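You operate a simulated robot arm through the tools that you are given. There is no shell and no other tool. Be economical: measure what you need, move in short steps, check, and stop when the job is done.

You are at the controls of a simulated two-armed robot. One attempt, no reset.

TASK
Take the yellow guard off the spare pump set and turn the shaft to its white mark.
Fine: free both latches; carry the guard to the wooden table with both hands.

The check looks at the end state, three seconds after you hand in, the way a careful person would. Anything else that was tipped, shoved, dropped, spilled or broken makes it a failure.

THE ROBOT
Two 7-joint arms with two-finger parallel grippers on one trunk, on a base that drives. Base frame: it is fixed to the floor where the robot stands at the start and does not move with it; the origin is under the middle of the robot, x ahead of it, y to its left, z up. Lengths are in m, angles in degrees, forces in N, time in s.
The left shoulder is at the start at [0.05, 0.177, 1.154], the right one opposite. With the tool pointing down near the work surface each hand reaches from about 0.22 to 0.7 m from the robot's upright axis, wherever it stands, measured 20 degrees to its own side. Places, roughly: black latch [0.5, -0.3, 0.9]; coupling half [-1.5, 0, 1]; lever valve [-1.5, 0, 1]; red latch [0.5, -0.1, 0.9]; shaft [0.6, -0.1, 0.9]; wooden table [-1.2, 0.3, 0.8]. Payload 3.43 kg a hand.
The TCP of each hand is the grasp point between the finger pads, 0.034 m short of the fingertips. In the tool frame z runs along the fingers and y along their closing line. The gripper opens to 0.128 m. The fingers are 0.024 m wide and 0.012 m thick; the gripper's body (0.048 by 0.13 m) begins 0.096 m behind the TCP.
Orientation is that of the tool frame in the base frame, as [roll, pitch, yaw] about the fixed x, y, z axes, in that order (R = Rz(yaw) Ry(pitch) Rx(roll)). With the fingers straight down and closing along the base's y, the tool's x points along the base's -x, its y along +y and its z along -z.

THE INTERFACE
- The arms move only by the tool step_arm. It takes "left_increments", "right_increments" or both (then of equal length, played together; a hand with none holds still); each is a list of rows, each a list of 7 numbers: the shift along the base's x, y, z in m, then the turn, a rotation vector about the base's x, y, z in degrees, then the opening, from 0 (shut) to 1 (fully open). In form: [[tx, ty, tz, wx, wy, wz, fingers], ...]. A call has 1 to 10 rows; each row shifts and turns the commanded pose from where the row before left it. A row lasts 0.2 s, in which the tool goes at most 0.05 m and 8.6 degrees; a call with a longer step from one row to the next is refused whole, and so is a gripper value outside its range. A pose out of reach is approached as far as the arm can. The call stops where the force on the tool passes 90 N (or 10 N more than at its start, if that is more) or the arm is blocked; 0.2 s more then pass. Each finger travels about 0.108 m/s and halts on what it meets, pressing with about 22 N; the grip force reading is that of the motor and also rises with nothing between the fingers. The clock runs only during rows and for 0.2 s after the last one: add rows that do not move to give the fingers time. The reply holds the time, the measured pose of the TCP, the force on the tool along the base axes, the opening and the grip force, in the units named above and with some noise, with the torque about the TCP (base axes, N m) and any sound that the robot's microphone picked up, and new pictures: "pictures" is both (left out), scene, wrist or none (wrist: the cameras of the hands that moved).
- Cameras (640 x 400 px; columns grow to the right, rows downward): "scene" is now at [0.1426, -0.0481, 1.3156]; the picture's right is [-0.54, -0.84, 0.00], its down [-0.50, 0.33, -0.80] and it looks along [0.67, -0.43, -0.60] (base axes); focal length 249 px, centre (320, 200). "left" rides on the left gripper at [0.076, 0.011, -0.16] in its tool frame; the picture's right is [-0.15, 0.99, 0.00], its down [-0.88, -0.13, -0.46] and it looks along [-0.45, -0.07, 0.89] (tool axes); focal length 234 px, centre (320, 200). "right" rides on the right gripper at [0.076, -0.011, -0.16] in its tool frame; the picture's right is [0.15, 0.99, 0.00], its down [-0.88, 0.13, -0.46] and it looks along [-0.45, 0.07, 0.89] (tool axes); focal length 234 px, centre (320, 200). There is no depth. A picture from a camera that has moved, and an enlarged one, comes with that camera's place and axes in the base frame and with its lens.
- lift_body(by): slides the trunk up (or, below 0, down) by that many m; the arms and the scene camera ride with it, the base frame stays. It gives what a move gives, with no picture.
- base_move(legs): drives the robot by 1 to 6 legs, each [ahead, turn to the left] in m and degrees, along the robot's own axes; the way and the turn of a leg run together, so that a leg with both is an arc; at most 1.5 m and 180 degrees a leg. The arms and the cameras ride along, it lands a little off, and it stops where it bumps. It gives what a move gives, and a new picture of the scene camera.
- pan_tilt(pan, tilt): turns the head with the scene camera to pan (to the left, within 80 degrees either way) and tilt (down, from -29 to 69), counted from straight ahead of the robot. It gives what a move gives, and a new picture of the scene camera.
- zoom(camera, box): a new picture of the part [left, top, right, bottom] of that camera's present view, enlarged. The clock stands still meanwhile.
- close_job(): hands the job in; it is judged then, once.

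Go step by step. Nothing tells you exact positions but the pictures and the camera data: compare them with the known pose of the tool, close in by small moves and look again before you grip or let go. The budget is 120 turns and 260 pictures, counting those below and the enlarged ones. Unless the task says otherwise, let go and move clear before handing in, and close with one line.

The tools are called after "Request:" as name(argument=value, ...) on one line, values as JSON. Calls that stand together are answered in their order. step_arm: Moves the arms, as the interface text tells. Its arguments: {"type":"object","properties":{"left_increments":{"type":"array","items":{"type":"array","items":{"type":"number"}}},"right_increments":{"type":"array","items":{"type":"array","items":{"type":"number"}}},"pictures":{"type":"string","enum":["both","scene","wrist","none"]}},"required":[]} The other tools are called the same way: lift_body (by) slides the trunk up or down; base_move (legs) drives the base; pan_tilt (pan, tilt) turns the head that bears the scene camera; zoom (camera, box) takes an enlarged picture of a part of a camera's view; close_job () hands the job in.

At the start:

```text
time: 0.0
left_ee_pos: [0.3709, -0.0258, 1.1172]
left_ee_rot: [180.0, 0.0, -180.0]
left_force: [-0.2, -0.6, 0.2]
left_ft_torque: [0.01, -0.01, 0.0]
left_gripper_width: 0.1281
left_grip_force: 0.1
right_ee_pos: [0.3622, -0.356, 1.1362]
right_ee_rot: [179.9, 0.1, -179.9]
right_force: [-0.1, 0.3, 0.7]
right_ft_torque: [-0.03, -0.01, -0.01]
right_gripper_width: 0.1279
right_grip_force: 0.1
trunk travel left (down, up): [-0.325, 0.076]
robot x, y, heading: [-0.0004, 0.0013, 0.3]
head pan, tilt: [-33.0, 36.9]
```

scene: 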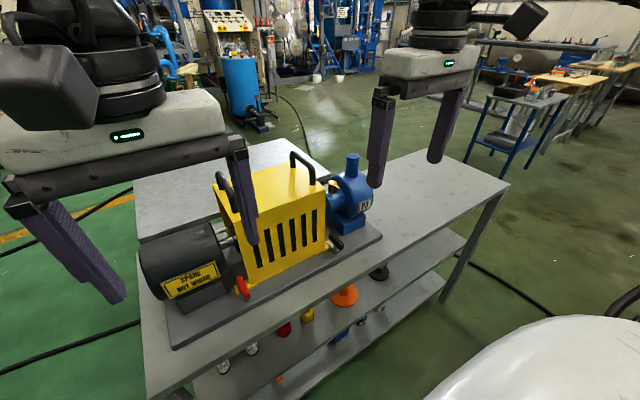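
right: 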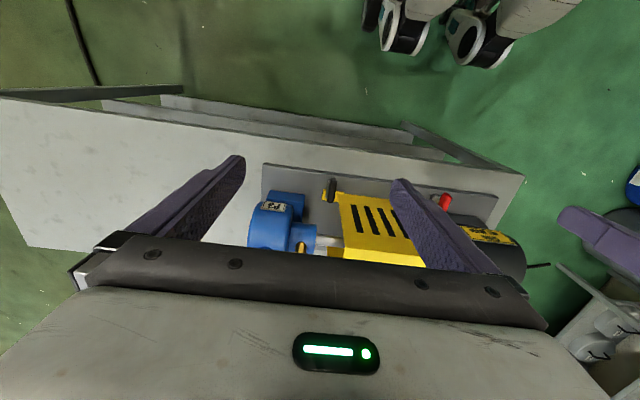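
left: 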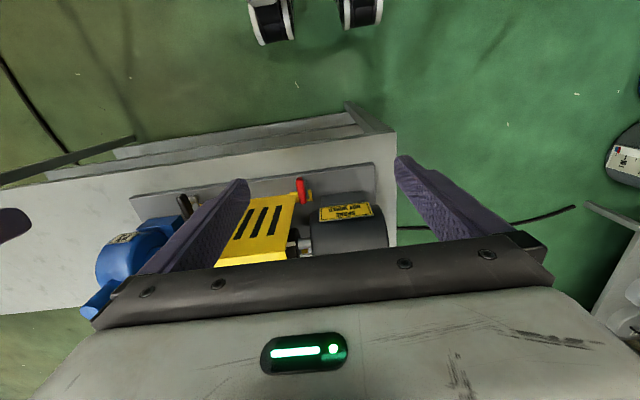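

I see the pump set on a bench ahead: grey motor on the left, yellow guard with two handles, blue pump on the right, and a red and a black latch on the near side. I'll look closer first.

Request:
zoom(camera="scene", box=[200, 140, 380, 310])

Request:
zoom(camera="left", box=[80, 140, 420, 300])

Request:
zoom(camera="right", box=[230, 140, 540, 300])

```text
2.35 times, centred on (290, 225) of scene
camera zoom: at [0.1426, -0.0481, 1.3156], right [-0.54, -0.84, 0.0], down [-0.5, 0.33, -0.8], along [0.67, -0.43, -0.6], focal length 585 px, centre (391, 141)
```

zoom: 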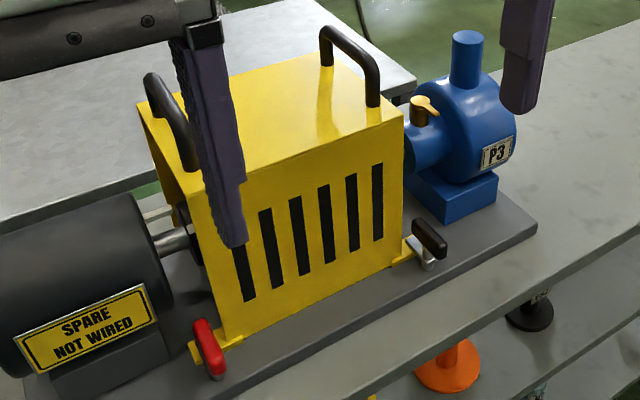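

```text
1.88 times, centred on (250, 220) of left
camera zoom: at [0.2964, -0.0127, 1.2763], right [0.15, 0.99, 0.0], down [0.88, -0.13, 0.46], along [0.45, -0.07, -0.89], focal length 441 px, centre (452, 162)
```

zoom: 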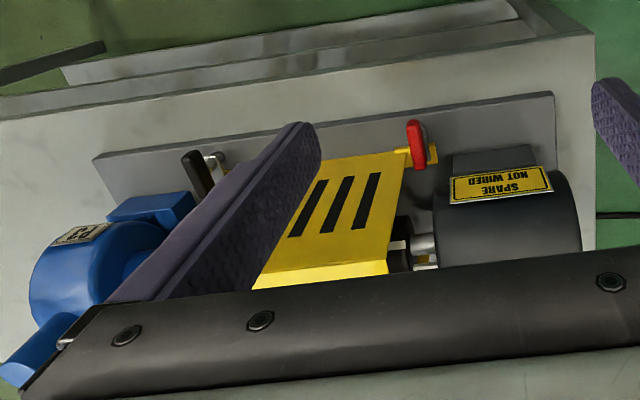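

```text
2.06 times, centred on (385, 220) of right
camera zoom: at [0.2879, -0.3676, 1.2952], right [-0.15, 0.99, 0.0], down [0.88, 0.13, 0.46], along [0.45, 0.07, -0.89], focal length 483 px, centre (186, 159)
```

zoom: 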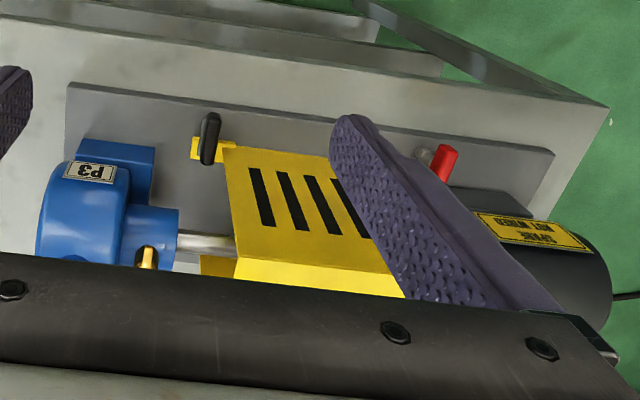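

Request:
step_arm(left_increments=[[0, 0.04, 0.02, 0, 0, 0, 1], [0, 0.04, 0.02, 0, 0, 0, 1], [-0.02, 0.04, 0.02, 0, 0, 0, 1], [-0.02, 0.04, 0.0, 0, 0, 0, 1]], right_increments=[[0, -0.04, 0.02, 0, 0, 0, 1], [0, -0.04, 0.02, 0, 0, 0, 1], [-0.02, -0.04, 0.02, 0, 0, 0, 1], [-0.02, -0.04, 0.0, 0, 0, 0, 1]], pictures="both")

```text
time: 1.0
left_ee_pos: [0.3298, 0.1339, 1.1805]
left_ee_rot: [180.0, -0.1, -179.9]
left_force: [0.0, 0.6, -0.1]
left_ft_torque: [-0.01, -0.03, 0.01]
left_gripper_width: 0.1278
left_grip_force: 0.0
right_ee_pos: [0.321, -0.5042, 1.1913]
right_ee_rot: [179.9, 0.1, 179.9]
right_force: [0.1, 0.7, -0.1]
right_ft_torque: [0.02, 0.0, -0.01]
right_gripper_width: 0.1278
right_grip_force: 0.1
right hand out of reach, approached as far as the arm can: row 4
trunk travel left (down, up): [-0.325, 0.076]
robot x, y, heading: [-0.0038, 0.0005, 0.0]
head pan, tilt: [-33.0, 36.9]
camera scene: at [0.142, -0.0475, 1.3158], right [-0.54, -0.84, 0.0], down [-0.5, 0.33, -0.8], along [0.67, -0.44, -0.6], focal length 249 px, centre (320, 200)
camera right: at [0.2465, -0.5151, 1.349], right [-0.14, 0.99, 0.0], down [0.88, 0.13, 0.46], along [0.45, 0.07, -0.89], focal length 234 px, centre (320, 200)
camera left: at [0.2548, 0.1474, 1.3391], right [0.15, 0.99, 0.0], down [0.88, -0.13, 0.46], along [0.45, -0.07, -0.89], focal length 234 px, centre (320, 200)
```

scene: 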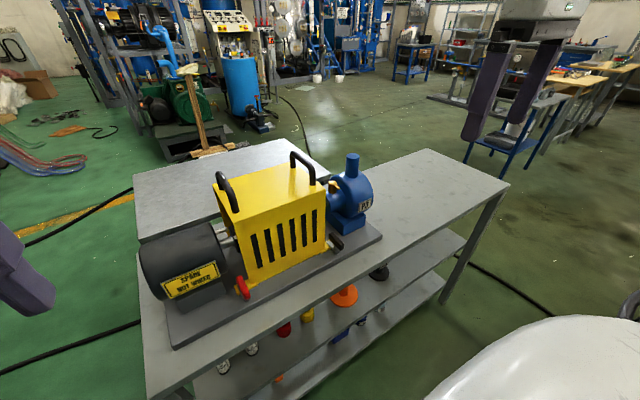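
right: 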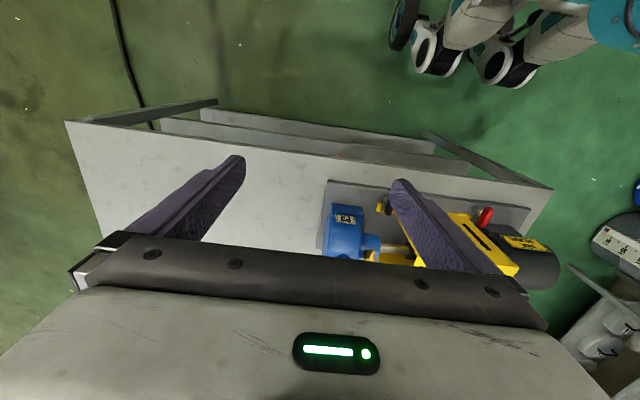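
left: 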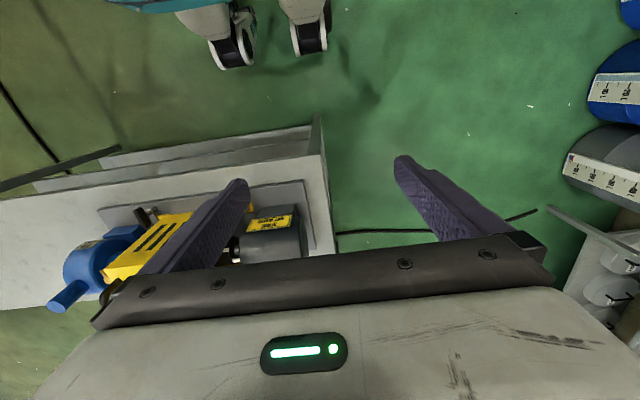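

Request:
zoom(camera="scene", box=[205, 145, 365, 245])

Request:
zoom(camera="scene", box=[205, 250, 285, 310])

Request:
zoom(camera="scene", box=[300, 210, 380, 270])

```text
4.00 times, centred on (285, 195) of scene
camera zoom: at [0.142, -0.0475, 1.3158], right [-0.54, -0.84, 0.0], down [-0.5, 0.33, -0.8], along [0.67, -0.44, -0.6], focal length 995 px, centre (460, 220)
```

zoom: 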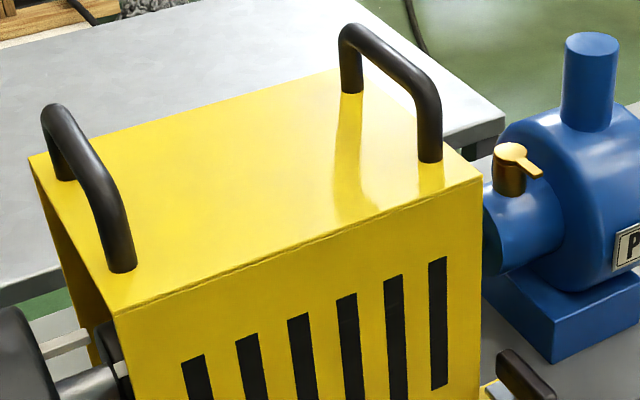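

```text
6.67 times, centred on (245, 280) of scene
camera zoom: at [0.142, -0.0475, 1.3158], right [-0.54, -0.84, 0.0], down [-0.5, 0.33, -0.8], along [0.67, -0.44, -0.6], focal length 1658 px, centre (820, -333)
```

zoom: 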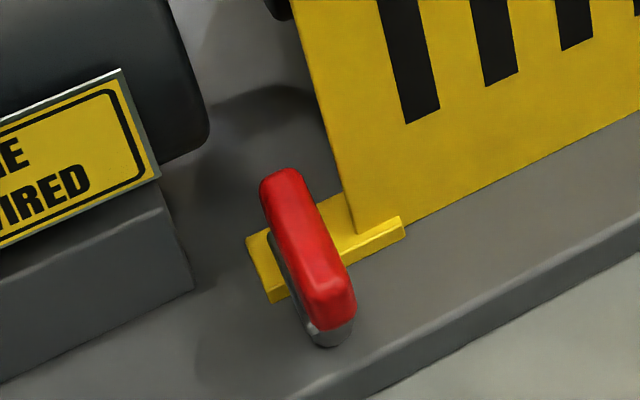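

```text
6.67 times, centred on (340, 240) of scene
camera zoom: at [0.142, -0.0475, 1.3158], right [-0.54, -0.84, 0.0], down [-0.5, 0.33, -0.8], along [0.67, -0.44, -0.6], focal length 1658 px, centre (187, -67)
```

zoom: 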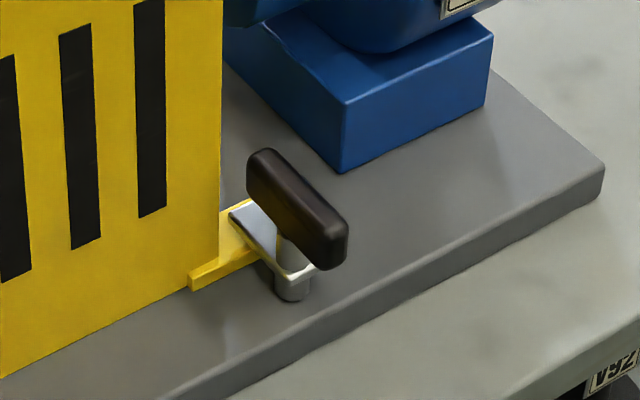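

Both latches are swing levers on posts at x≈0.445; the red is at y≈-0.08, the black at y≈-0.306. Each must swing outward, away from the guard, whose face is at x≈0.477 and top at z≈1.036. I'll bring both closed hands, tilted forward, near the latches for a close look.

Request:
step_arm(left_increments=[[0.012, -0.037, -0.03, 0, -8.5, 0, 0.5], [0.012, -0.037, -0.03, 0, -8.5, 0, 0], [0.012, -0.037, -0.03, 0, -8.5, 0, 0], [0.012, -0.037, -0.03, 0, 0, 0, 0], [0.012, -0.037, -0.03, 0, 0, 0, 0], [0.01, -0.035, -0.03, 0, 0, 0, 0]], right_increments=[[0.013, 0.034, -0.032, 0, -8.5, 0, 0.5], [0.013, 0.034, -0.032, 0, -8.5, 0, 0], [0.013, 0.034, -0.032, 0, -8.5, 0, 0], [0.013, 0.034, -0.032, 0, 0, 0, 0], [0.013, 0.034, -0.032, 0, 0, 0, 0], [0.013, 0.03, -0.03, 0, 0, 0, 0]], pictures="both")

```text
time: 2.4
left_ee_pos: [0.4041, -0.0877, 0.9997]
left_ee_rot: [-179.9, 25.5, 180.0]
left_force: [-0.7, 0.0, 0.2]
left_ft_torque: [0.02, 0.0, 0.0]
left_gripper_width: 0.0
left_grip_force: 21.9
right_ee_pos: [0.3998, -0.2998, 1.0017]
right_ee_rot: [180.0, 25.7, -179.9]
right_force: [0.1, 0.3, 0.6]
right_ft_torque: [0.0, 0.01, 0.02]
right_gripper_width: 0.0001
right_grip_force: 21.9
trunk travel left (down, up): [-0.325, 0.076]
robot x, y, heading: [-0.0019, 0.001, 0.4]
head pan, tilt: [-33.0, 36.9]
camera scene: at [0.1429, -0.0484, 1.3156], right [-0.54, -0.84, 0.0], down [-0.5, 0.33, -0.8], along [0.67, -0.43, -0.6], focal length 249 px, centre (320, 200)
camera right: at [0.2638, -0.3124, 1.1126], right [-0.13, 0.99, -0.06], down [0.6, 0.13, 0.79], along [0.79, 0.07, -0.61], focal length 234 px, centre (320, 200)
camera left: at [0.2675, -0.0747, 1.1094], right [0.13, 0.99, 0.06], down [0.6, -0.13, 0.79], along [0.79, -0.07, -0.61], focal length 234 px, centre (320, 200)
```

scene: 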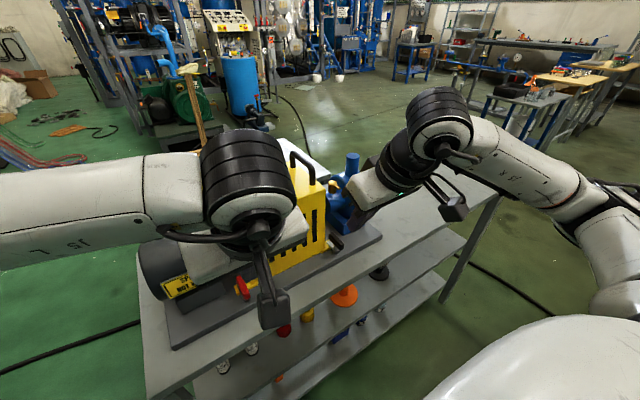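
right: 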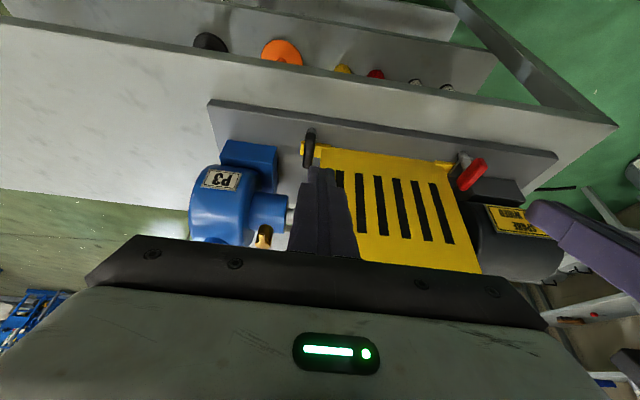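
left: 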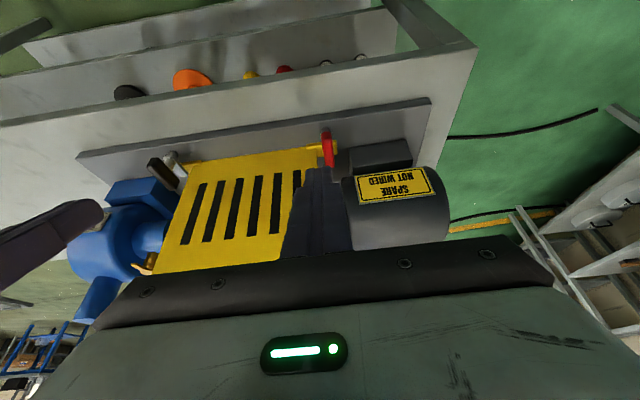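

Request:
zoom(camera="left", box=[270, 110, 400, 200])

Request:
zoom(camera="right", box=[250, 110, 380, 200])

```text
4.44 times, centred on (335, 155) of left
camera zoom: at [0.2675, -0.0747, 1.1094], right [0.13, 0.99, 0.06], down [0.6, -0.13, 0.79], along [0.79, -0.07, -0.61], focal length 1041 px, centre (253, 400)
```

zoom: 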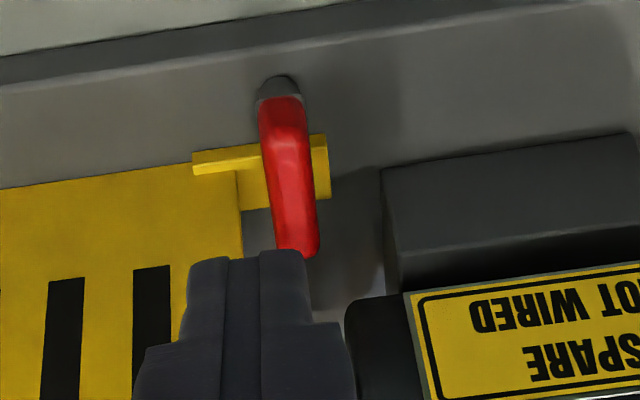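

```text
4.44 times, centred on (315, 155) of right
camera zoom: at [0.2638, -0.3124, 1.1126], right [-0.13, 0.99, -0.06], down [0.6, 0.13, 0.79], along [0.79, 0.07, -0.61], focal length 1041 px, centre (342, 400)
```

zoom: 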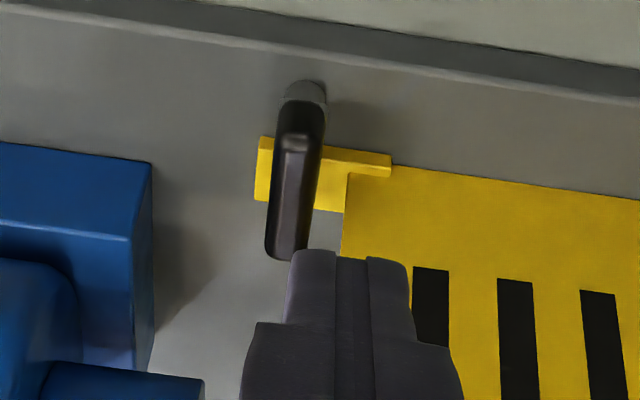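

The left hand is right over the red latch's far end. I'll bring its closed fingertips down on the guard side of the red handle, short of the guard face, and look again.

Request:
step_arm(left_increments=[[0.01, -0.016, -0.02, 0, 0, 0, 0], [0.013, 0, -0.03, 0, 0, 0, 0], [0.013, 0, -0.025, 0, 0, 0, 0]], pictures="none")

Request:
zoom(camera="left", box=[270, 110, 400, 200])

Request:
zoom(camera="right", box=[400, 120, 580, 240])

```text
time: 3.2
left_ee_pos: [0.439, -0.1009, 0.9231]
left_ee_rot: [179.9, 25.6, -180.0]
left_force: [-0.5, -0.3, 0.0]
left_ft_torque: [-0.01, 0.02, 0.0]
left_gripper_width: 0.0
left_grip_force: 21.7
right_ee_pos: [0.4001, -0.3006, 1.0017]
right_ee_rot: [179.9, 25.5, 179.9]
right_force: [0.5, 0.4, 0.0]
right_ft_torque: [-0.03, -0.01, -0.01]
right_gripper_width: 0.0002
right_grip_force: 21.7
trunk travel left (down, up): [-0.325, 0.076]
robot x, y, heading: [0.0014, 0.0025, -0.2]
head pan, tilt: [-33.0, 36.9]
```

```text
4.44 times, centred on (335, 155) of left
camera zoom: at [0.3013, -0.0883, 1.0342], right [0.13, 0.99, 0.06], down [0.6, -0.13, 0.79], along [0.79, -0.07, -0.61], focal length 1041 px, centre (253, 400)
```

zoom: 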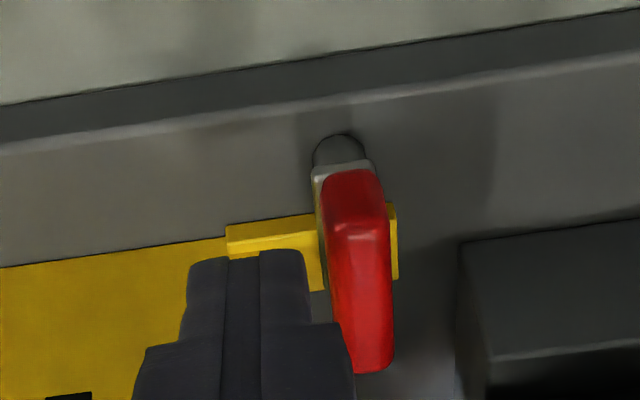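

```text
3.33 times, centred on (490, 180) of right
camera zoom: at [0.2637, -0.3126, 1.1127], right [-0.13, 0.99, -0.06], down [0.6, 0.13, 0.79], along [0.79, 0.07, -0.61], focal length 781 px, centre (-247, 267)
```

zoom: 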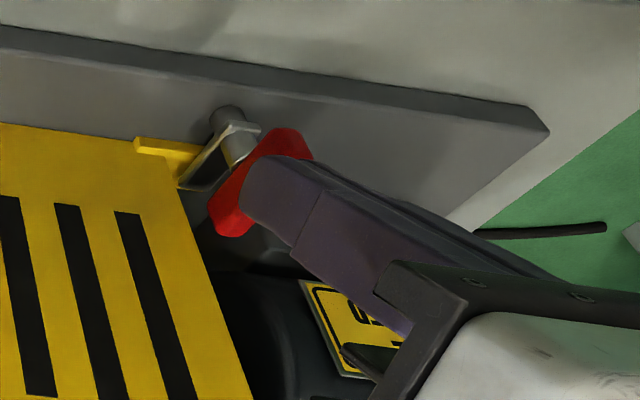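

Request:
step_arm(left_increments=[[0.0, -0.002, -0.012, 0, 0, 0, 0], [0.002, 0, -0.01, 0, 0, 0, 0]], pictures="none")

Request:
zoom(camera="left", box=[270, 110, 400, 200])

Request:
zoom(camera="right", box=[400, 120, 580, 240])

```text
time: 3.8
left_ee_pos: [0.439, -0.1029, 0.9023]
left_ee_rot: [-180.0, 25.5, 179.9]
left_force: [-0.1, -0.1, -0.1]
left_ft_torque: [0.02, 0.03, 0.01]
left_gripper_width: 0.0
left_grip_force: 22.0
right_ee_pos: [0.3994, -0.3012, 1.0024]
right_ee_rot: [-180.0, 25.6, -179.9]
right_force: [-0.1, 0.1, -0.5]
right_ft_torque: [0.0, 0.01, -0.01]
right_gripper_width: 0.0
right_grip_force: 21.3
trunk travel left (down, up): [-0.325, 0.076]
robot x, y, heading: [-0.001, 0.0021, 0.0]
head pan, tilt: [-33.0, 36.9]
```

```text
4.44 times, centred on (335, 155) of left
camera zoom: at [0.3023, -0.0903, 1.0124], right [0.13, 0.99, 0.06], down [0.6, -0.13, 0.79], along [0.79, -0.07, -0.61], focal length 1041 px, centre (253, 400)
```

zoom: 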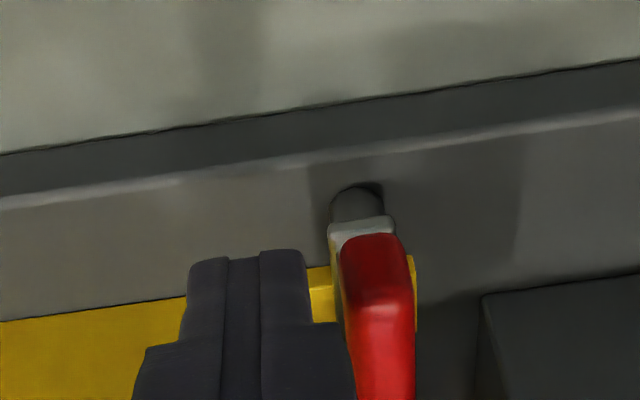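

```text
3.33 times, centred on (490, 180) of right
camera zoom: at [0.2636, -0.3126, 1.1128], right [-0.13, 0.99, -0.06], down [0.6, 0.13, 0.79], along [0.79, 0.07, -0.61], focal length 781 px, centre (-247, 267)
```

zoom: 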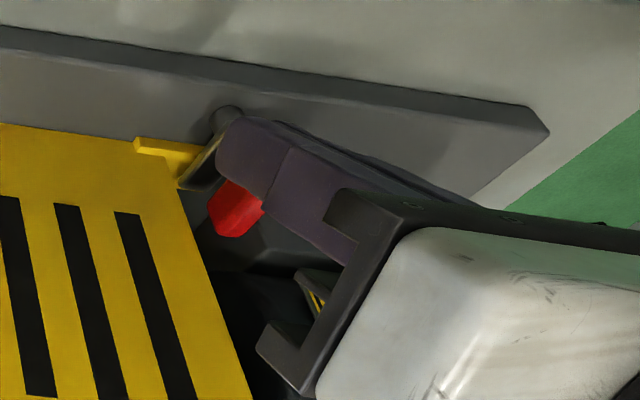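

Request:
step_arm(left_increments=[[0.004, 0, -0.003, 0, 0, 0, 0], [0.002, 0.006, 0, 0, 0, 0, 0], [0, 0.006, 0, 0, 0, 0, 0], [0, 0.006, 0, 0, 0, 0, 0]], pictures="none")

Request:
zoom(camera="left", box=[270, 110, 400, 200])

Request:
zoom(camera="right", box=[400, 120, 580, 240])

```text
time: 4.8
left_ee_pos: [0.4444, -0.0945, 0.899]
left_ee_rot: [-179.2, 25.4, 179.7]
left_force: [9.4, -35.9, -4.8]
left_ft_torque: [-0.91, -0.22, -0.6]
left_gripper_width: 0.0
left_grip_force: 21.5
right_ee_pos: [0.3998, -0.3038, 1.0005]
right_ee_rot: [179.7, 25.3, 179.8]
right_force: [0.7, 0.2, 0.1]
right_ft_torque: [0.0, -0.03, 0.01]
right_gripper_width: 0.0
right_grip_force: 22.1
trunk travel left (down, up): [-0.325, 0.076]
robot x, y, heading: [0.0016, -0.0007, -0.1]
head pan, tilt: [-33.0, 36.9]
```

```text
4.44 times, centred on (335, 155) of left
camera zoom: at [0.3082, -0.0783, 1.0091], right [0.14, 0.99, 0.05], down [0.6, -0.13, 0.79], along [0.79, -0.09, -0.61], focal length 1041 px, centre (253, 400)
```

zoom: 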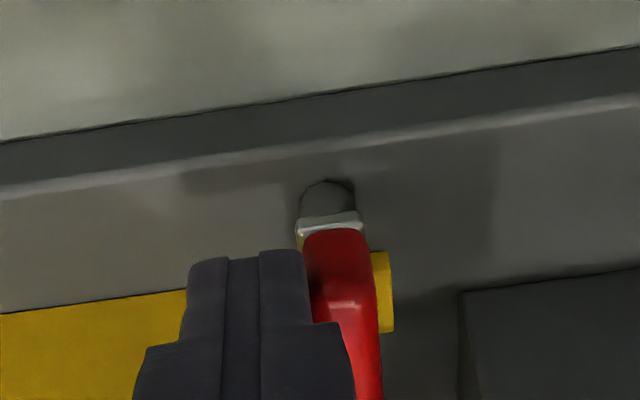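

```text
3.33 times, centred on (490, 180) of right
camera zoom: at [0.2646, -0.3156, 1.1112], right [-0.13, 0.99, -0.06], down [0.6, 0.13, 0.79], along [0.79, 0.07, -0.61], focal length 781 px, centre (-247, 267)
```

zoom: 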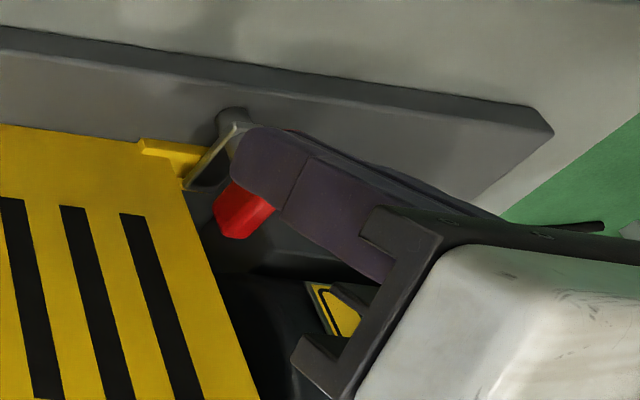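

Pushing at 36 N so near the pivot hasn't moved it. I'll back off and examine how the latch is built.

Request:
step_arm(left_increments=[[0, -0.018, 0, 0, 0, 0, 0], [-0.02, 0, 0.04, 0, 0, 0, 0], [-0.03, 0.02, 0.02, 0, 0, 0, 0], [-0.04, 0.02, 0.02, 0, 0, 0, 0], [0, 0.049, 0, 0, 0, 0, 0], [0, 0.049, 0, 0, 0, 0, 0]], pictures="none")

Request:
zoom(camera="right", box=[430, 130, 510, 190])

Request:
zoom(camera="scene", box=[225, 260, 265, 310])

Request:
zoom(camera="scene", box=[320, 220, 360, 260])

Request:
zoom(camera="right", box=[280, 115, 350, 175])

```text
time: 6.2
left_ee_pos: [0.3584, 0.0393, 0.9756]
left_ee_rot: [-179.9, 25.5, 179.9]
left_force: [-0.4, 0.8, -0.3]
left_ft_torque: [-0.01, 0.02, -0.01]
left_gripper_width: 0.0002
left_grip_force: 21.9
right_ee_pos: [0.3988, -0.3005, 1.0024]
right_ee_rot: [180.0, 25.6, -179.9]
right_force: [0.3, 0.6, -0.2]
right_ft_torque: [-0.02, 0.0, 0.02]
right_gripper_width: 0.0001
right_grip_force: 21.8
trunk travel left (down, up): [-0.325, 0.076]
robot x, y, heading: [0.0003, -0.0013, 0.0]
head pan, tilt: [-33.0, 36.9]
```

```text
6.67 times, centred on (470, 160) of right
camera zoom: at [0.2634, -0.3118, 1.1131], right [-0.13, 0.99, -0.06], down [0.6, 0.13, 0.79], along [0.79, 0.07, -0.61], focal length 1561 px, centre (-680, 467)
```

zoom: 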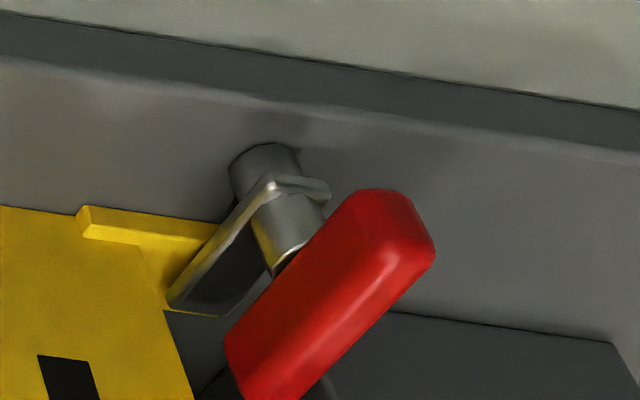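

```text
8.00 times, centred on (245, 285) of scene
camera zoom: at [0.1424, -0.0472, 1.3157], right [-0.54, -0.84, 0.0], down [-0.5, 0.33, -0.8], along [0.67, -0.44, -0.6], focal length 1990 px, centre (920, -480)
```

zoom: 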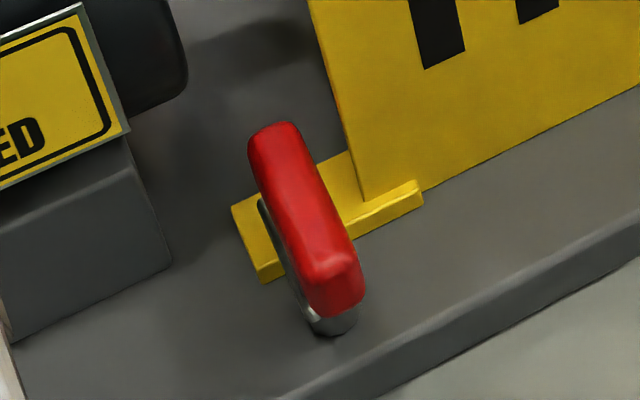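

```text
10.00 times, centred on (340, 240) of scene
camera zoom: at [0.1424, -0.0472, 1.3157], right [-0.54, -0.84, 0.0], down [-0.5, 0.33, -0.8], along [0.67, -0.44, -0.6], focal length 2488 px, centre (120, -200)
```

zoom: 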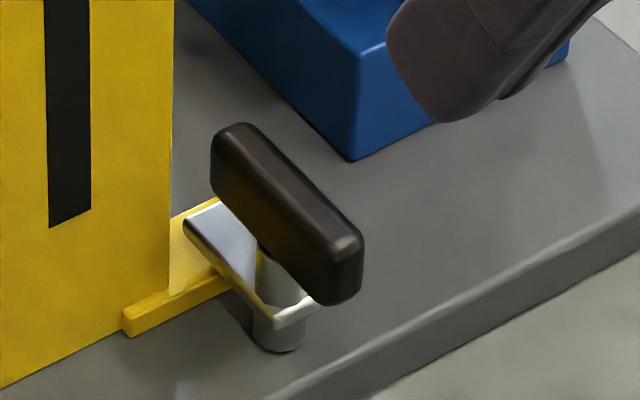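

```text
6.67 times, centred on (315, 145) of right
camera zoom: at [0.2634, -0.3118, 1.1131], right [-0.13, 0.99, -0.06], down [0.6, 0.13, 0.79], along [0.79, 0.07, -0.61], focal length 1561 px, centre (353, 567)
```

zoom: 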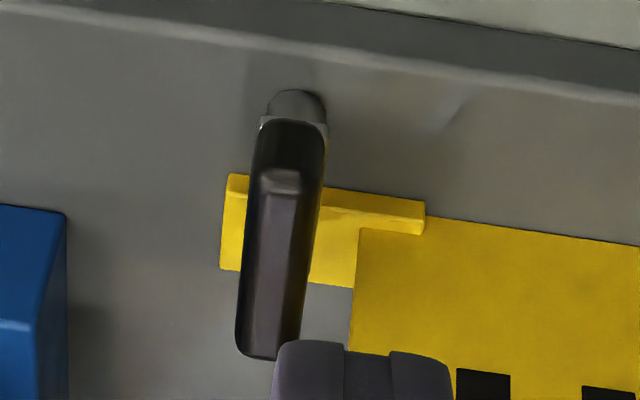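

The handle is a bar knob centred on its post (pivot ≈ [0.458, -0.078]), so it needs a quarter turn; I was pushing right at the pivot. I'll push the near end of the red bar toward the guard side, so the clip swings outward.

Request:
step_arm(left_increments=[[0.025, -0.035, -0.012, 0, 0, 0, 0], [0.025, -0.035, -0.012, 0, 0, 0, 0], [0.01, -0.012, -0.02, 0, 0, 0, 0], [0, 0, -0.019, 0, 0, 0, 0]], pictures="none")

Request:
zoom(camera="left", box=[250, 110, 380, 200])

Request:
zoom(camera="right", box=[430, 130, 510, 190])

```text
time: 7.2
left_ee_pos: [0.4174, -0.0472, 0.9147]
left_ee_rot: [-180.0, 25.5, -180.0]
left_force: [-0.7, -0.6, 0.4]
left_ft_torque: [-0.04, -0.01, 0.01]
left_gripper_width: 0.0001
left_grip_force: 21.9
right_ee_pos: [0.4, -0.3011, 1.0026]
right_ee_rot: [-180.0, 25.5, -180.0]
right_force: [-0.2, -0.1, 0.7]
right_ft_torque: [0.01, 0.0, 0.0]
right_gripper_width: 0.0
right_grip_force: 22.0
trunk travel left (down, up): [-0.325, 0.076]
robot x, y, heading: [-0.0007, -0.0016, 0.1]
head pan, tilt: [-33.0, 36.9]
```

```text
4.44 times, centred on (315, 155) of left
camera zoom: at [0.2811, -0.0345, 1.0246], right [0.13, 0.99, 0.06], down [0.6, -0.13, 0.79], along [0.79, -0.07, -0.61], focal length 1041 px, centre (342, 400)
```

zoom: 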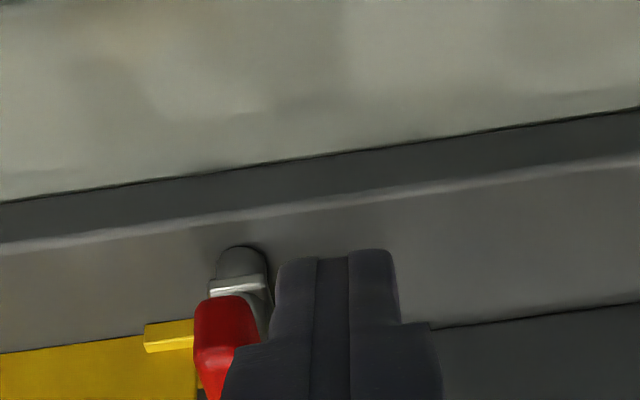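

```text
6.67 times, centred on (470, 160) of right
camera zoom: at [0.2636, -0.3125, 1.1128], right [-0.13, 0.99, -0.06], down [0.6, 0.13, 0.79], along [0.79, 0.07, -0.61], focal length 1561 px, centre (-680, 467)
```

zoom: 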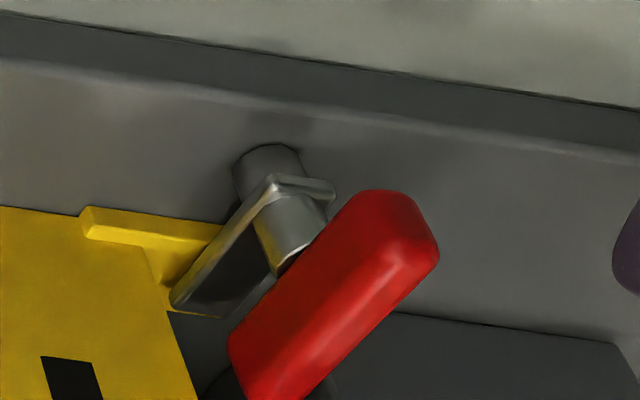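

Request:
step_arm(left_increments=[[0, -0.013, 0, 0, 0, 0, 0], [0, -0.008, 0, 0, 0, 0, 0], [0.001, -0.007, 0, 0, 0, 0, 0]], pictures="none")

Request:
zoom(camera="left", box=[250, 110, 380, 200])

Request:
zoom(camera="right", box=[430, 130, 510, 190])

```text
time: 8.0
left_ee_pos: [0.4174, -0.0749, 0.9142]
left_ee_rot: [-179.9, 25.5, 179.9]
left_force: [-0.1, 0.1, 0.1]
left_ft_torque: [-0.02, 0.0, 0.0]
left_gripper_width: 0.0005
left_grip_force: 22.4
right_ee_pos: [0.4011, -0.3007, 1.0012]
right_ee_rot: [-180.0, 25.4, 180.0]
right_force: [-0.3, 0.7, 0.6]
right_ft_torque: [-0.03, 0.01, -0.02]
right_gripper_width: 0.0004
right_grip_force: 22.3
trunk travel left (down, up): [-0.325, 0.076]
robot x, y, heading: [-0.0025, -0.0015, -0.1]
head pan, tilt: [-33.0, 36.9]
```

```text
4.44 times, centred on (315, 155) of left
camera zoom: at [0.2804, -0.0629, 1.0245], right [0.13, 0.99, 0.06], down [0.6, -0.13, 0.79], along [0.79, -0.07, -0.61], focal length 1041 px, centre (342, 400)
```

zoom: 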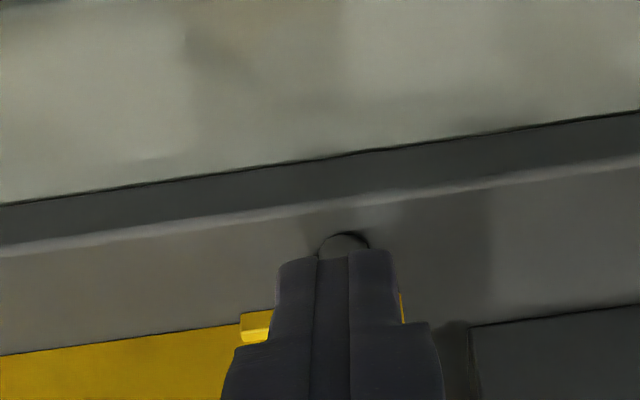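

```text
6.67 times, centred on (470, 160) of right
camera zoom: at [0.2635, -0.3127, 1.1127], right [-0.13, 0.99, -0.06], down [0.6, 0.13, 0.79], along [0.79, 0.07, -0.61], focal length 1561 px, centre (-680, 467)
```

zoom: 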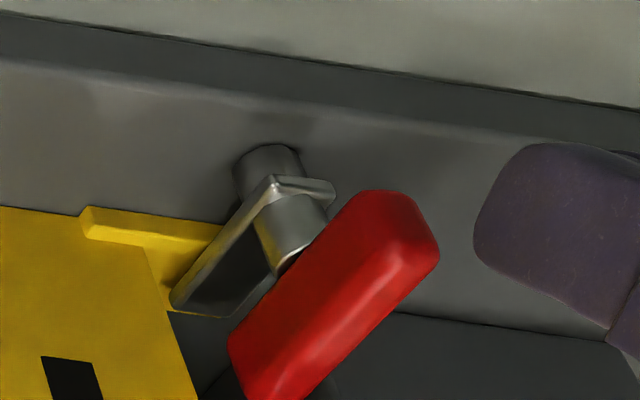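

The finger passed in front of the bar without touching. I'll go back, shift 14 mm ahead and push again.

Request:
step_arm(left_increments=[[0, 0.03, 0, 0, 0, 0, 0], [0.014, 0, 0, 0, 0, 0, 0], [0, -0.013, 0, 0, 0, 0, 0], [0, -0.008, 0, 0, 0, 0, 0], [0, -0.006, 0, 0, 0, 0, 0]], pictures="none")

Request:
zoom(camera="left", box=[250, 110, 380, 200])

Request:
zoom(camera="right", box=[430, 130, 510, 190])

```text
time: 9.2
left_ee_pos: [0.4303, -0.0745, 0.9147]
left_ee_rot: [179.9, 25.5, 180.0]
left_force: [-0.3, 0.5, -0.7]
left_ft_torque: [0.0, -0.02, 0.0]
left_gripper_width: 0.0
left_grip_force: 22.1
right_ee_pos: [0.4002, -0.302, 1.0017]
right_ee_rot: [-179.9, 25.5, -180.0]
right_force: [-0.7, -0.9, 0.1]
right_ft_torque: [0.0, 0.02, 0.0]
right_gripper_width: 0.0001
right_grip_force: 22.3
trunk travel left (down, up): [-0.325, 0.076]
robot x, y, heading: [0.002, 0.0011, -0.0]
head pan, tilt: [-33.0, 36.9]
```

```text
4.44 times, centred on (315, 155) of left
camera zoom: at [0.2935, -0.0604, 1.025], right [0.13, 0.99, 0.06], down [0.6, -0.13, 0.79], along [0.79, -0.07, -0.61], focal length 1041 px, centre (342, 400)
```

zoom: 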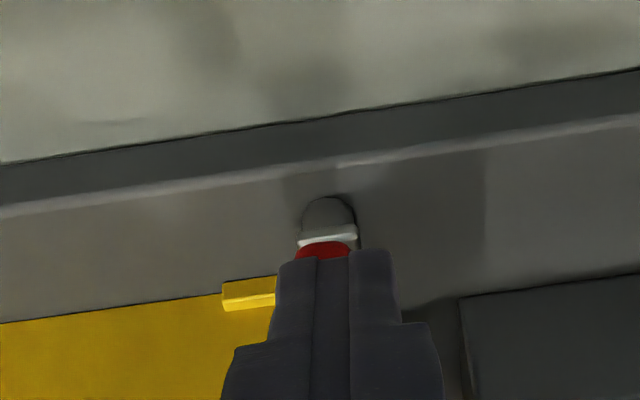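

```text
6.67 times, centred on (470, 160) of right
camera zoom: at [0.2635, -0.3127, 1.1127], right [-0.13, 0.99, -0.06], down [0.6, 0.13, 0.79], along [0.79, 0.07, -0.61], focal length 1561 px, centre (-680, 467)
```

zoom: 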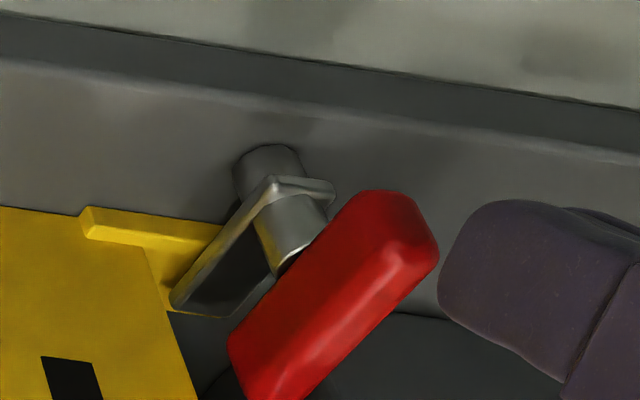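

The bar is lower than I thought: its top is around z≈0.878, so my tip passed over it. Corrected pivot ≈ [0.473, -0.077, 0.872] and guard face x≈0.498. I'll retry 17 mm lower.

Request:
step_arm(left_increments=[[0, 0.032, 0, 0, 0, 0, 0], [0, 0, -0.017, 0, 0, 0, 0], [0, -0.012, 0, 0, 0, 0, 0], [0, -0.007, 0, 0, 0, 0, 0], [0, -0.006, 0, 0, 0, 0, 0], [0.001, -0.006, 0, 0, 0, 0, 0]], pictures="none")

Request:
zoom(camera="left", box=[250, 110, 380, 200])

Request:
zoom(camera="right", box=[430, 130, 510, 190])

```text
time: 10.6
left_ee_pos: [0.4304, -0.0728, 0.8977]
left_ee_rot: [180.0, 25.4, 180.0]
left_force: [-3.4, 0.6, 0.3]
left_ft_torque: [0.03, 0.05, 0.01]
left_gripper_width: 0.0001
left_grip_force: 21.4
right_ee_pos: [0.3988, -0.3019, 1.0034]
right_ee_rot: [180.0, 25.5, 180.0]
right_force: [-0.5, 0.9, -0.1]
right_ft_torque: [0.01, 0.02, 0.01]
right_gripper_width: 0.0001
right_grip_force: 22.1
trunk travel left (down, up): [-0.325, 0.076]
robot x, y, heading: [0.0022, -0.0032, 0.1]
head pan, tilt: [-33.0, 36.9]
```

```text
4.44 times, centred on (315, 155) of left
camera zoom: at [0.2944, -0.0589, 1.0081], right [0.13, 0.99, 0.06], down [0.6, -0.13, 0.79], along [0.79, -0.07, -0.61], focal length 1041 px, centre (342, 400)
```

zoom: 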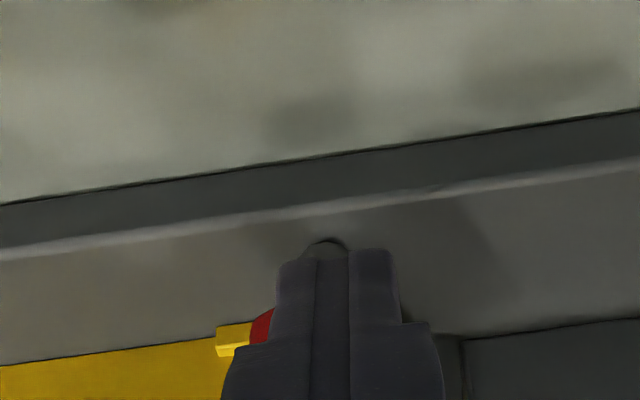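

```text
6.67 times, centred on (470, 160) of right
camera zoom: at [0.2632, -0.3126, 1.1129], right [-0.13, 0.99, -0.06], down [0.6, 0.13, 0.79], along [0.79, 0.07, -0.61], focal length 1561 px, centre (-680, 467)
```

zoom: 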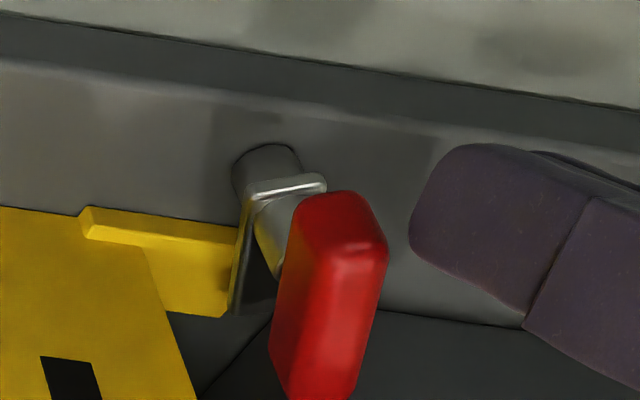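

It's turning easily, with little force. I'll continue along the arc.

Request:
step_arm(left_increments=[[0.003, -0.007, 0, 0, 0, 0, 0], [0.005, -0.007, 0, 0, 0, 0, 0], [0.006, -0.005, 0, 0, 0, 0, 0], [0.006, -0.004, 0, 0, 0, 0, 0]], pictures="none")

Request:
zoom(camera="left", box=[250, 110, 380, 200])

Request:
zoom(camera="right", box=[430, 130, 510, 190])

```text
time: 11.6
left_ee_pos: [0.4478, -0.0953, 0.8976]
left_ee_rot: [-180.0, 25.2, 179.9]
left_force: [-15.8, 4.7, 1.9]
left_ft_torque: [0.18, 0.39, 0.16]
left_gripper_width: 0.0
left_grip_force: 22.2
right_ee_pos: [0.3981, -0.3003, 1.003]
right_ee_rot: [-180.0, 25.5, 180.0]
right_force: [0.4, 0.5, 0.3]
right_ft_torque: [-0.01, 0.0, -0.02]
right_gripper_width: 0.0
right_grip_force: 21.3
trunk travel left (down, up): [-0.325, 0.076]
robot x, y, heading: [0.0003, 0.0016, 0.0]
head pan, tilt: [-33.0, 36.9]
```

```text
4.44 times, centred on (315, 155) of left
camera zoom: at [0.3115, -0.0818, 1.0086], right [0.13, 0.99, 0.06], down [0.6, -0.13, 0.79], along [0.79, -0.07, -0.61], focal length 1041 px, centre (342, 400)
```

zoom: 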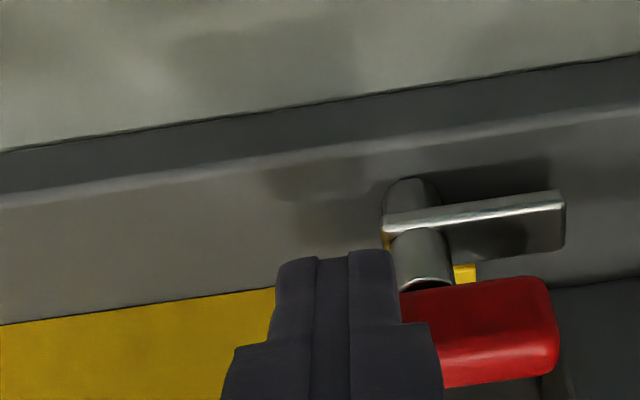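

```text
6.67 times, centred on (470, 160) of right
camera zoom: at [0.2619, -0.3122, 1.1134], right [-0.13, 0.99, -0.06], down [0.6, 0.13, 0.79], along [0.79, 0.07, -0.61], focal length 1561 px, centre (-680, 467)
```

zoom: 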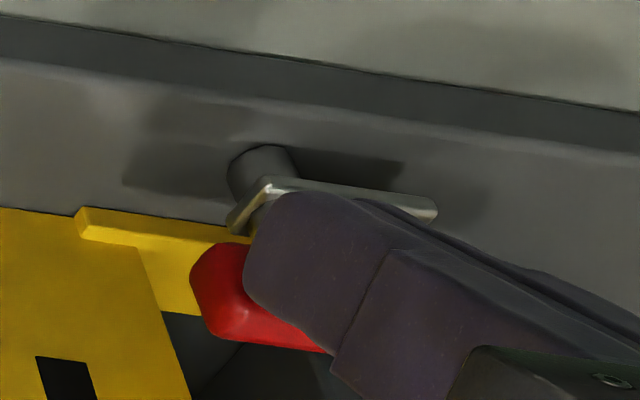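

Red latch is free, its clip swung off the lug. Now the same, mirrored, for the black latch with the right hand.

Request:
step_arm(left_increments=[[-0.02, 0, 0, 0, 0, 0, 0], [-0.02, 0, 0.03, 0, 0, 0, 0], [-0.02, 0.04, 0.02, 0, 0, 0, 0], [0, 0.045, 0.01, 0, 0, 0, 0]], right_increments=[[0, -0.047, 0, 0, 0, 0, 0], [0.015, 0, -0.045, 0, 0, 0, 0], [0.016, 0, -0.045, 0, 0, 0, 0], [0, 0, -0.015, 0, 0, 0, 0]], pictures="none")

Request:
zoom(camera="right", box=[250, 110, 400, 200])

Request:
zoom(camera="scene", box=[200, 200, 360, 310])

```text
time: 12.6
left_ee_pos: [0.3912, -0.0092, 0.9593]
left_ee_rot: [-179.9, 25.5, 179.9]
left_force: [0.1, 0.3, 0.5]
left_ft_torque: [-0.05, -0.01, -0.03]
left_gripper_width: 0.0
left_grip_force: 21.5
right_ee_pos: [0.4313, -0.3475, 0.8947]
right_ee_rot: [180.0, 25.5, -180.0]
right_force: [-1.0, 0.1, 0.2]
right_ft_torque: [-0.01, -0.03, 0.01]
right_gripper_width: 0.0004
right_grip_force: 22.0
trunk travel left (down, up): [-0.325, 0.076]
robot x, y, heading: [0.0005, -0.0015, -0.2]
head pan, tilt: [-33.0, 36.9]
```

```text
4.27 times, centred on (325, 155) of right
camera zoom: at [0.2956, -0.3587, 1.0044], right [-0.13, 0.99, -0.06], down [0.6, 0.13, 0.79], along [0.79, 0.07, -0.61], focal length 999 px, centre (299, 392)
```

zoom: 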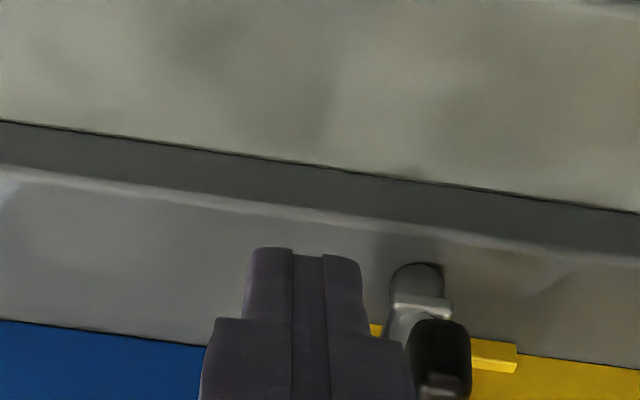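

```text
3.64 times, centred on (280, 255) of scene
camera zoom: at [0.1425, -0.0474, 1.3157], right [-0.54, -0.84, 0.0], down [-0.5, 0.33, -0.8], along [0.67, -0.44, -0.6], focal length 904 px, centre (466, 0)
```

zoom: 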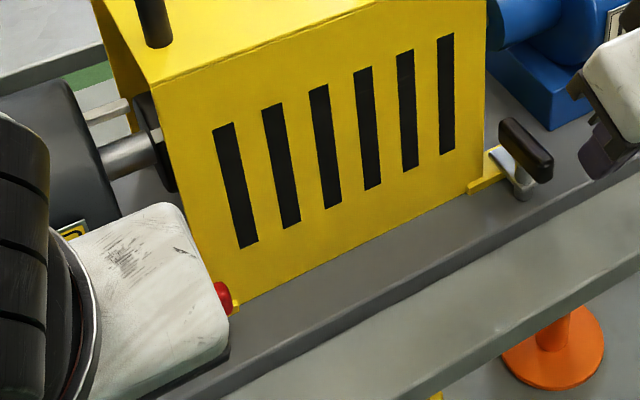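

Request:
step_arm(right_increments=[[0, 0.014, 0.002, 0, 0, 0, 0], [0, 0.01, 0, 0, 0, 0, 0], [0, 0.009, 0, 0, 0, 0, 0], [0.001, 0.006, 0, 0, 0, 0, 0], [0.003, 0.007, 0, 0, 0, 0, 0], [0.005, 0.007, 0, 0, 0, 0, 0]], pictures="none")

Request:
zoom(camera="right", box=[250, 110, 400, 200])

Request:
zoom(camera="scene", box=[310, 210, 370, 260])

```text
time: 14.0
left_ee_pos: [0.3913, -0.0091, 0.9579]
left_ee_rot: [180.0, 25.5, 179.9]
left_force: [0.4, -0.1, -0.2]
left_ft_torque: [0.0, -0.01, -0.02]
left_gripper_width: 0.0002
left_grip_force: 22.1
right_ee_pos: [0.4398, -0.2949, 0.8969]
right_ee_rot: [180.0, 25.5, -179.9]
right_force: [0.5, 0.0, 0.2]
right_ft_torque: [0.02, -0.03, 0.0]
right_gripper_width: 0.0
right_grip_force: 21.7
trunk travel left (down, up): [-0.325, 0.076]
robot x, y, heading: [-0.0023, -0.0031, -0.2]
head pan, tilt: [-33.0, 36.9]
```

```text
4.27 times, centred on (325, 155) of right
camera zoom: at [0.3043, -0.3067, 1.0076], right [-0.13, 0.99, -0.06], down [0.6, 0.13, 0.79], along [0.79, 0.07, -0.61], focal length 999 px, centre (299, 392)
```

zoom: 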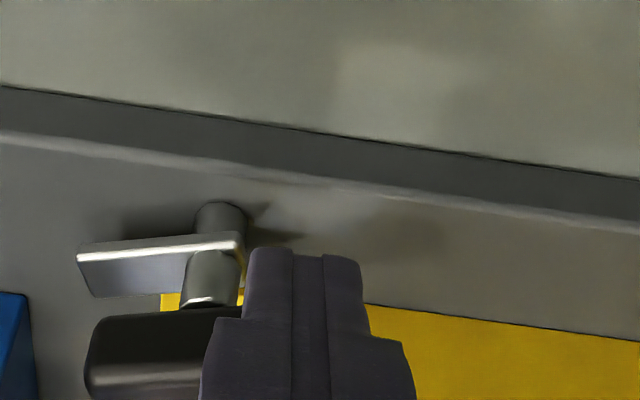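

```text
8.00 times, centred on (340, 235) of scene
camera zoom: at [0.1426, -0.048, 1.3156], right [-0.54, -0.84, 0.0], down [-0.5, 0.33, -0.8], along [0.67, -0.43, -0.6], focal length 1990 px, centre (160, -80)
```

zoom: 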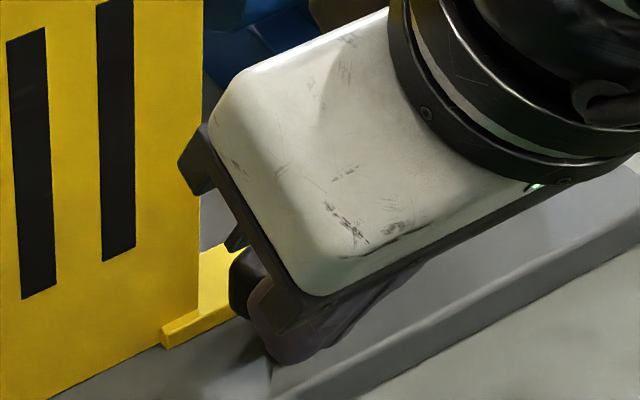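

Request:
step_arm(right_increments=[[0.004, 0, 0, 0, 0, 0, 0], [0.004, 0, 0, 0, 0, 0, 0]], pictures="none")

Request:
zoom(camera="right", box=[250, 110, 400, 200])

```text
time: 14.6
left_ee_pos: [0.3906, -0.0088, 0.9571]
left_ee_rot: [-180.0, 25.5, 180.0]
left_force: [-0.2, 0.1, -0.1]
left_ft_torque: [0.0, -0.04, -0.01]
left_gripper_width: 0.0003
left_grip_force: 22.2
right_ee_pos: [0.4473, -0.2945, 0.897]
right_ee_rot: [180.0, 25.5, 180.0]
right_force: [-3.7, 0.5, 0.0]
right_ft_torque: [0.03, 0.09, -0.02]
right_gripper_width: 0.0001
right_grip_force: 21.9
trunk travel left (down, up): [-0.325, 0.076]
robot x, y, heading: [0.0021, 0.0011, 0.1]
head pan, tilt: [-33.0, 36.9]
```

```text
4.27 times, centred on (325, 155) of right
camera zoom: at [0.3117, -0.3072, 1.0077], right [-0.13, 0.99, -0.06], down [0.6, 0.13, 0.79], along [0.79, 0.07, -0.61], focal length 999 px, centre (299, 392)
```

zoom: 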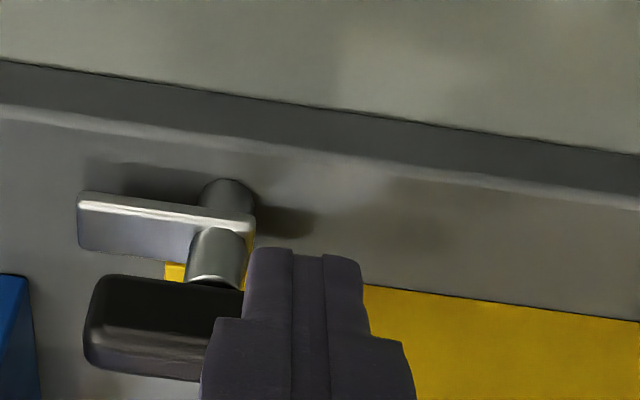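

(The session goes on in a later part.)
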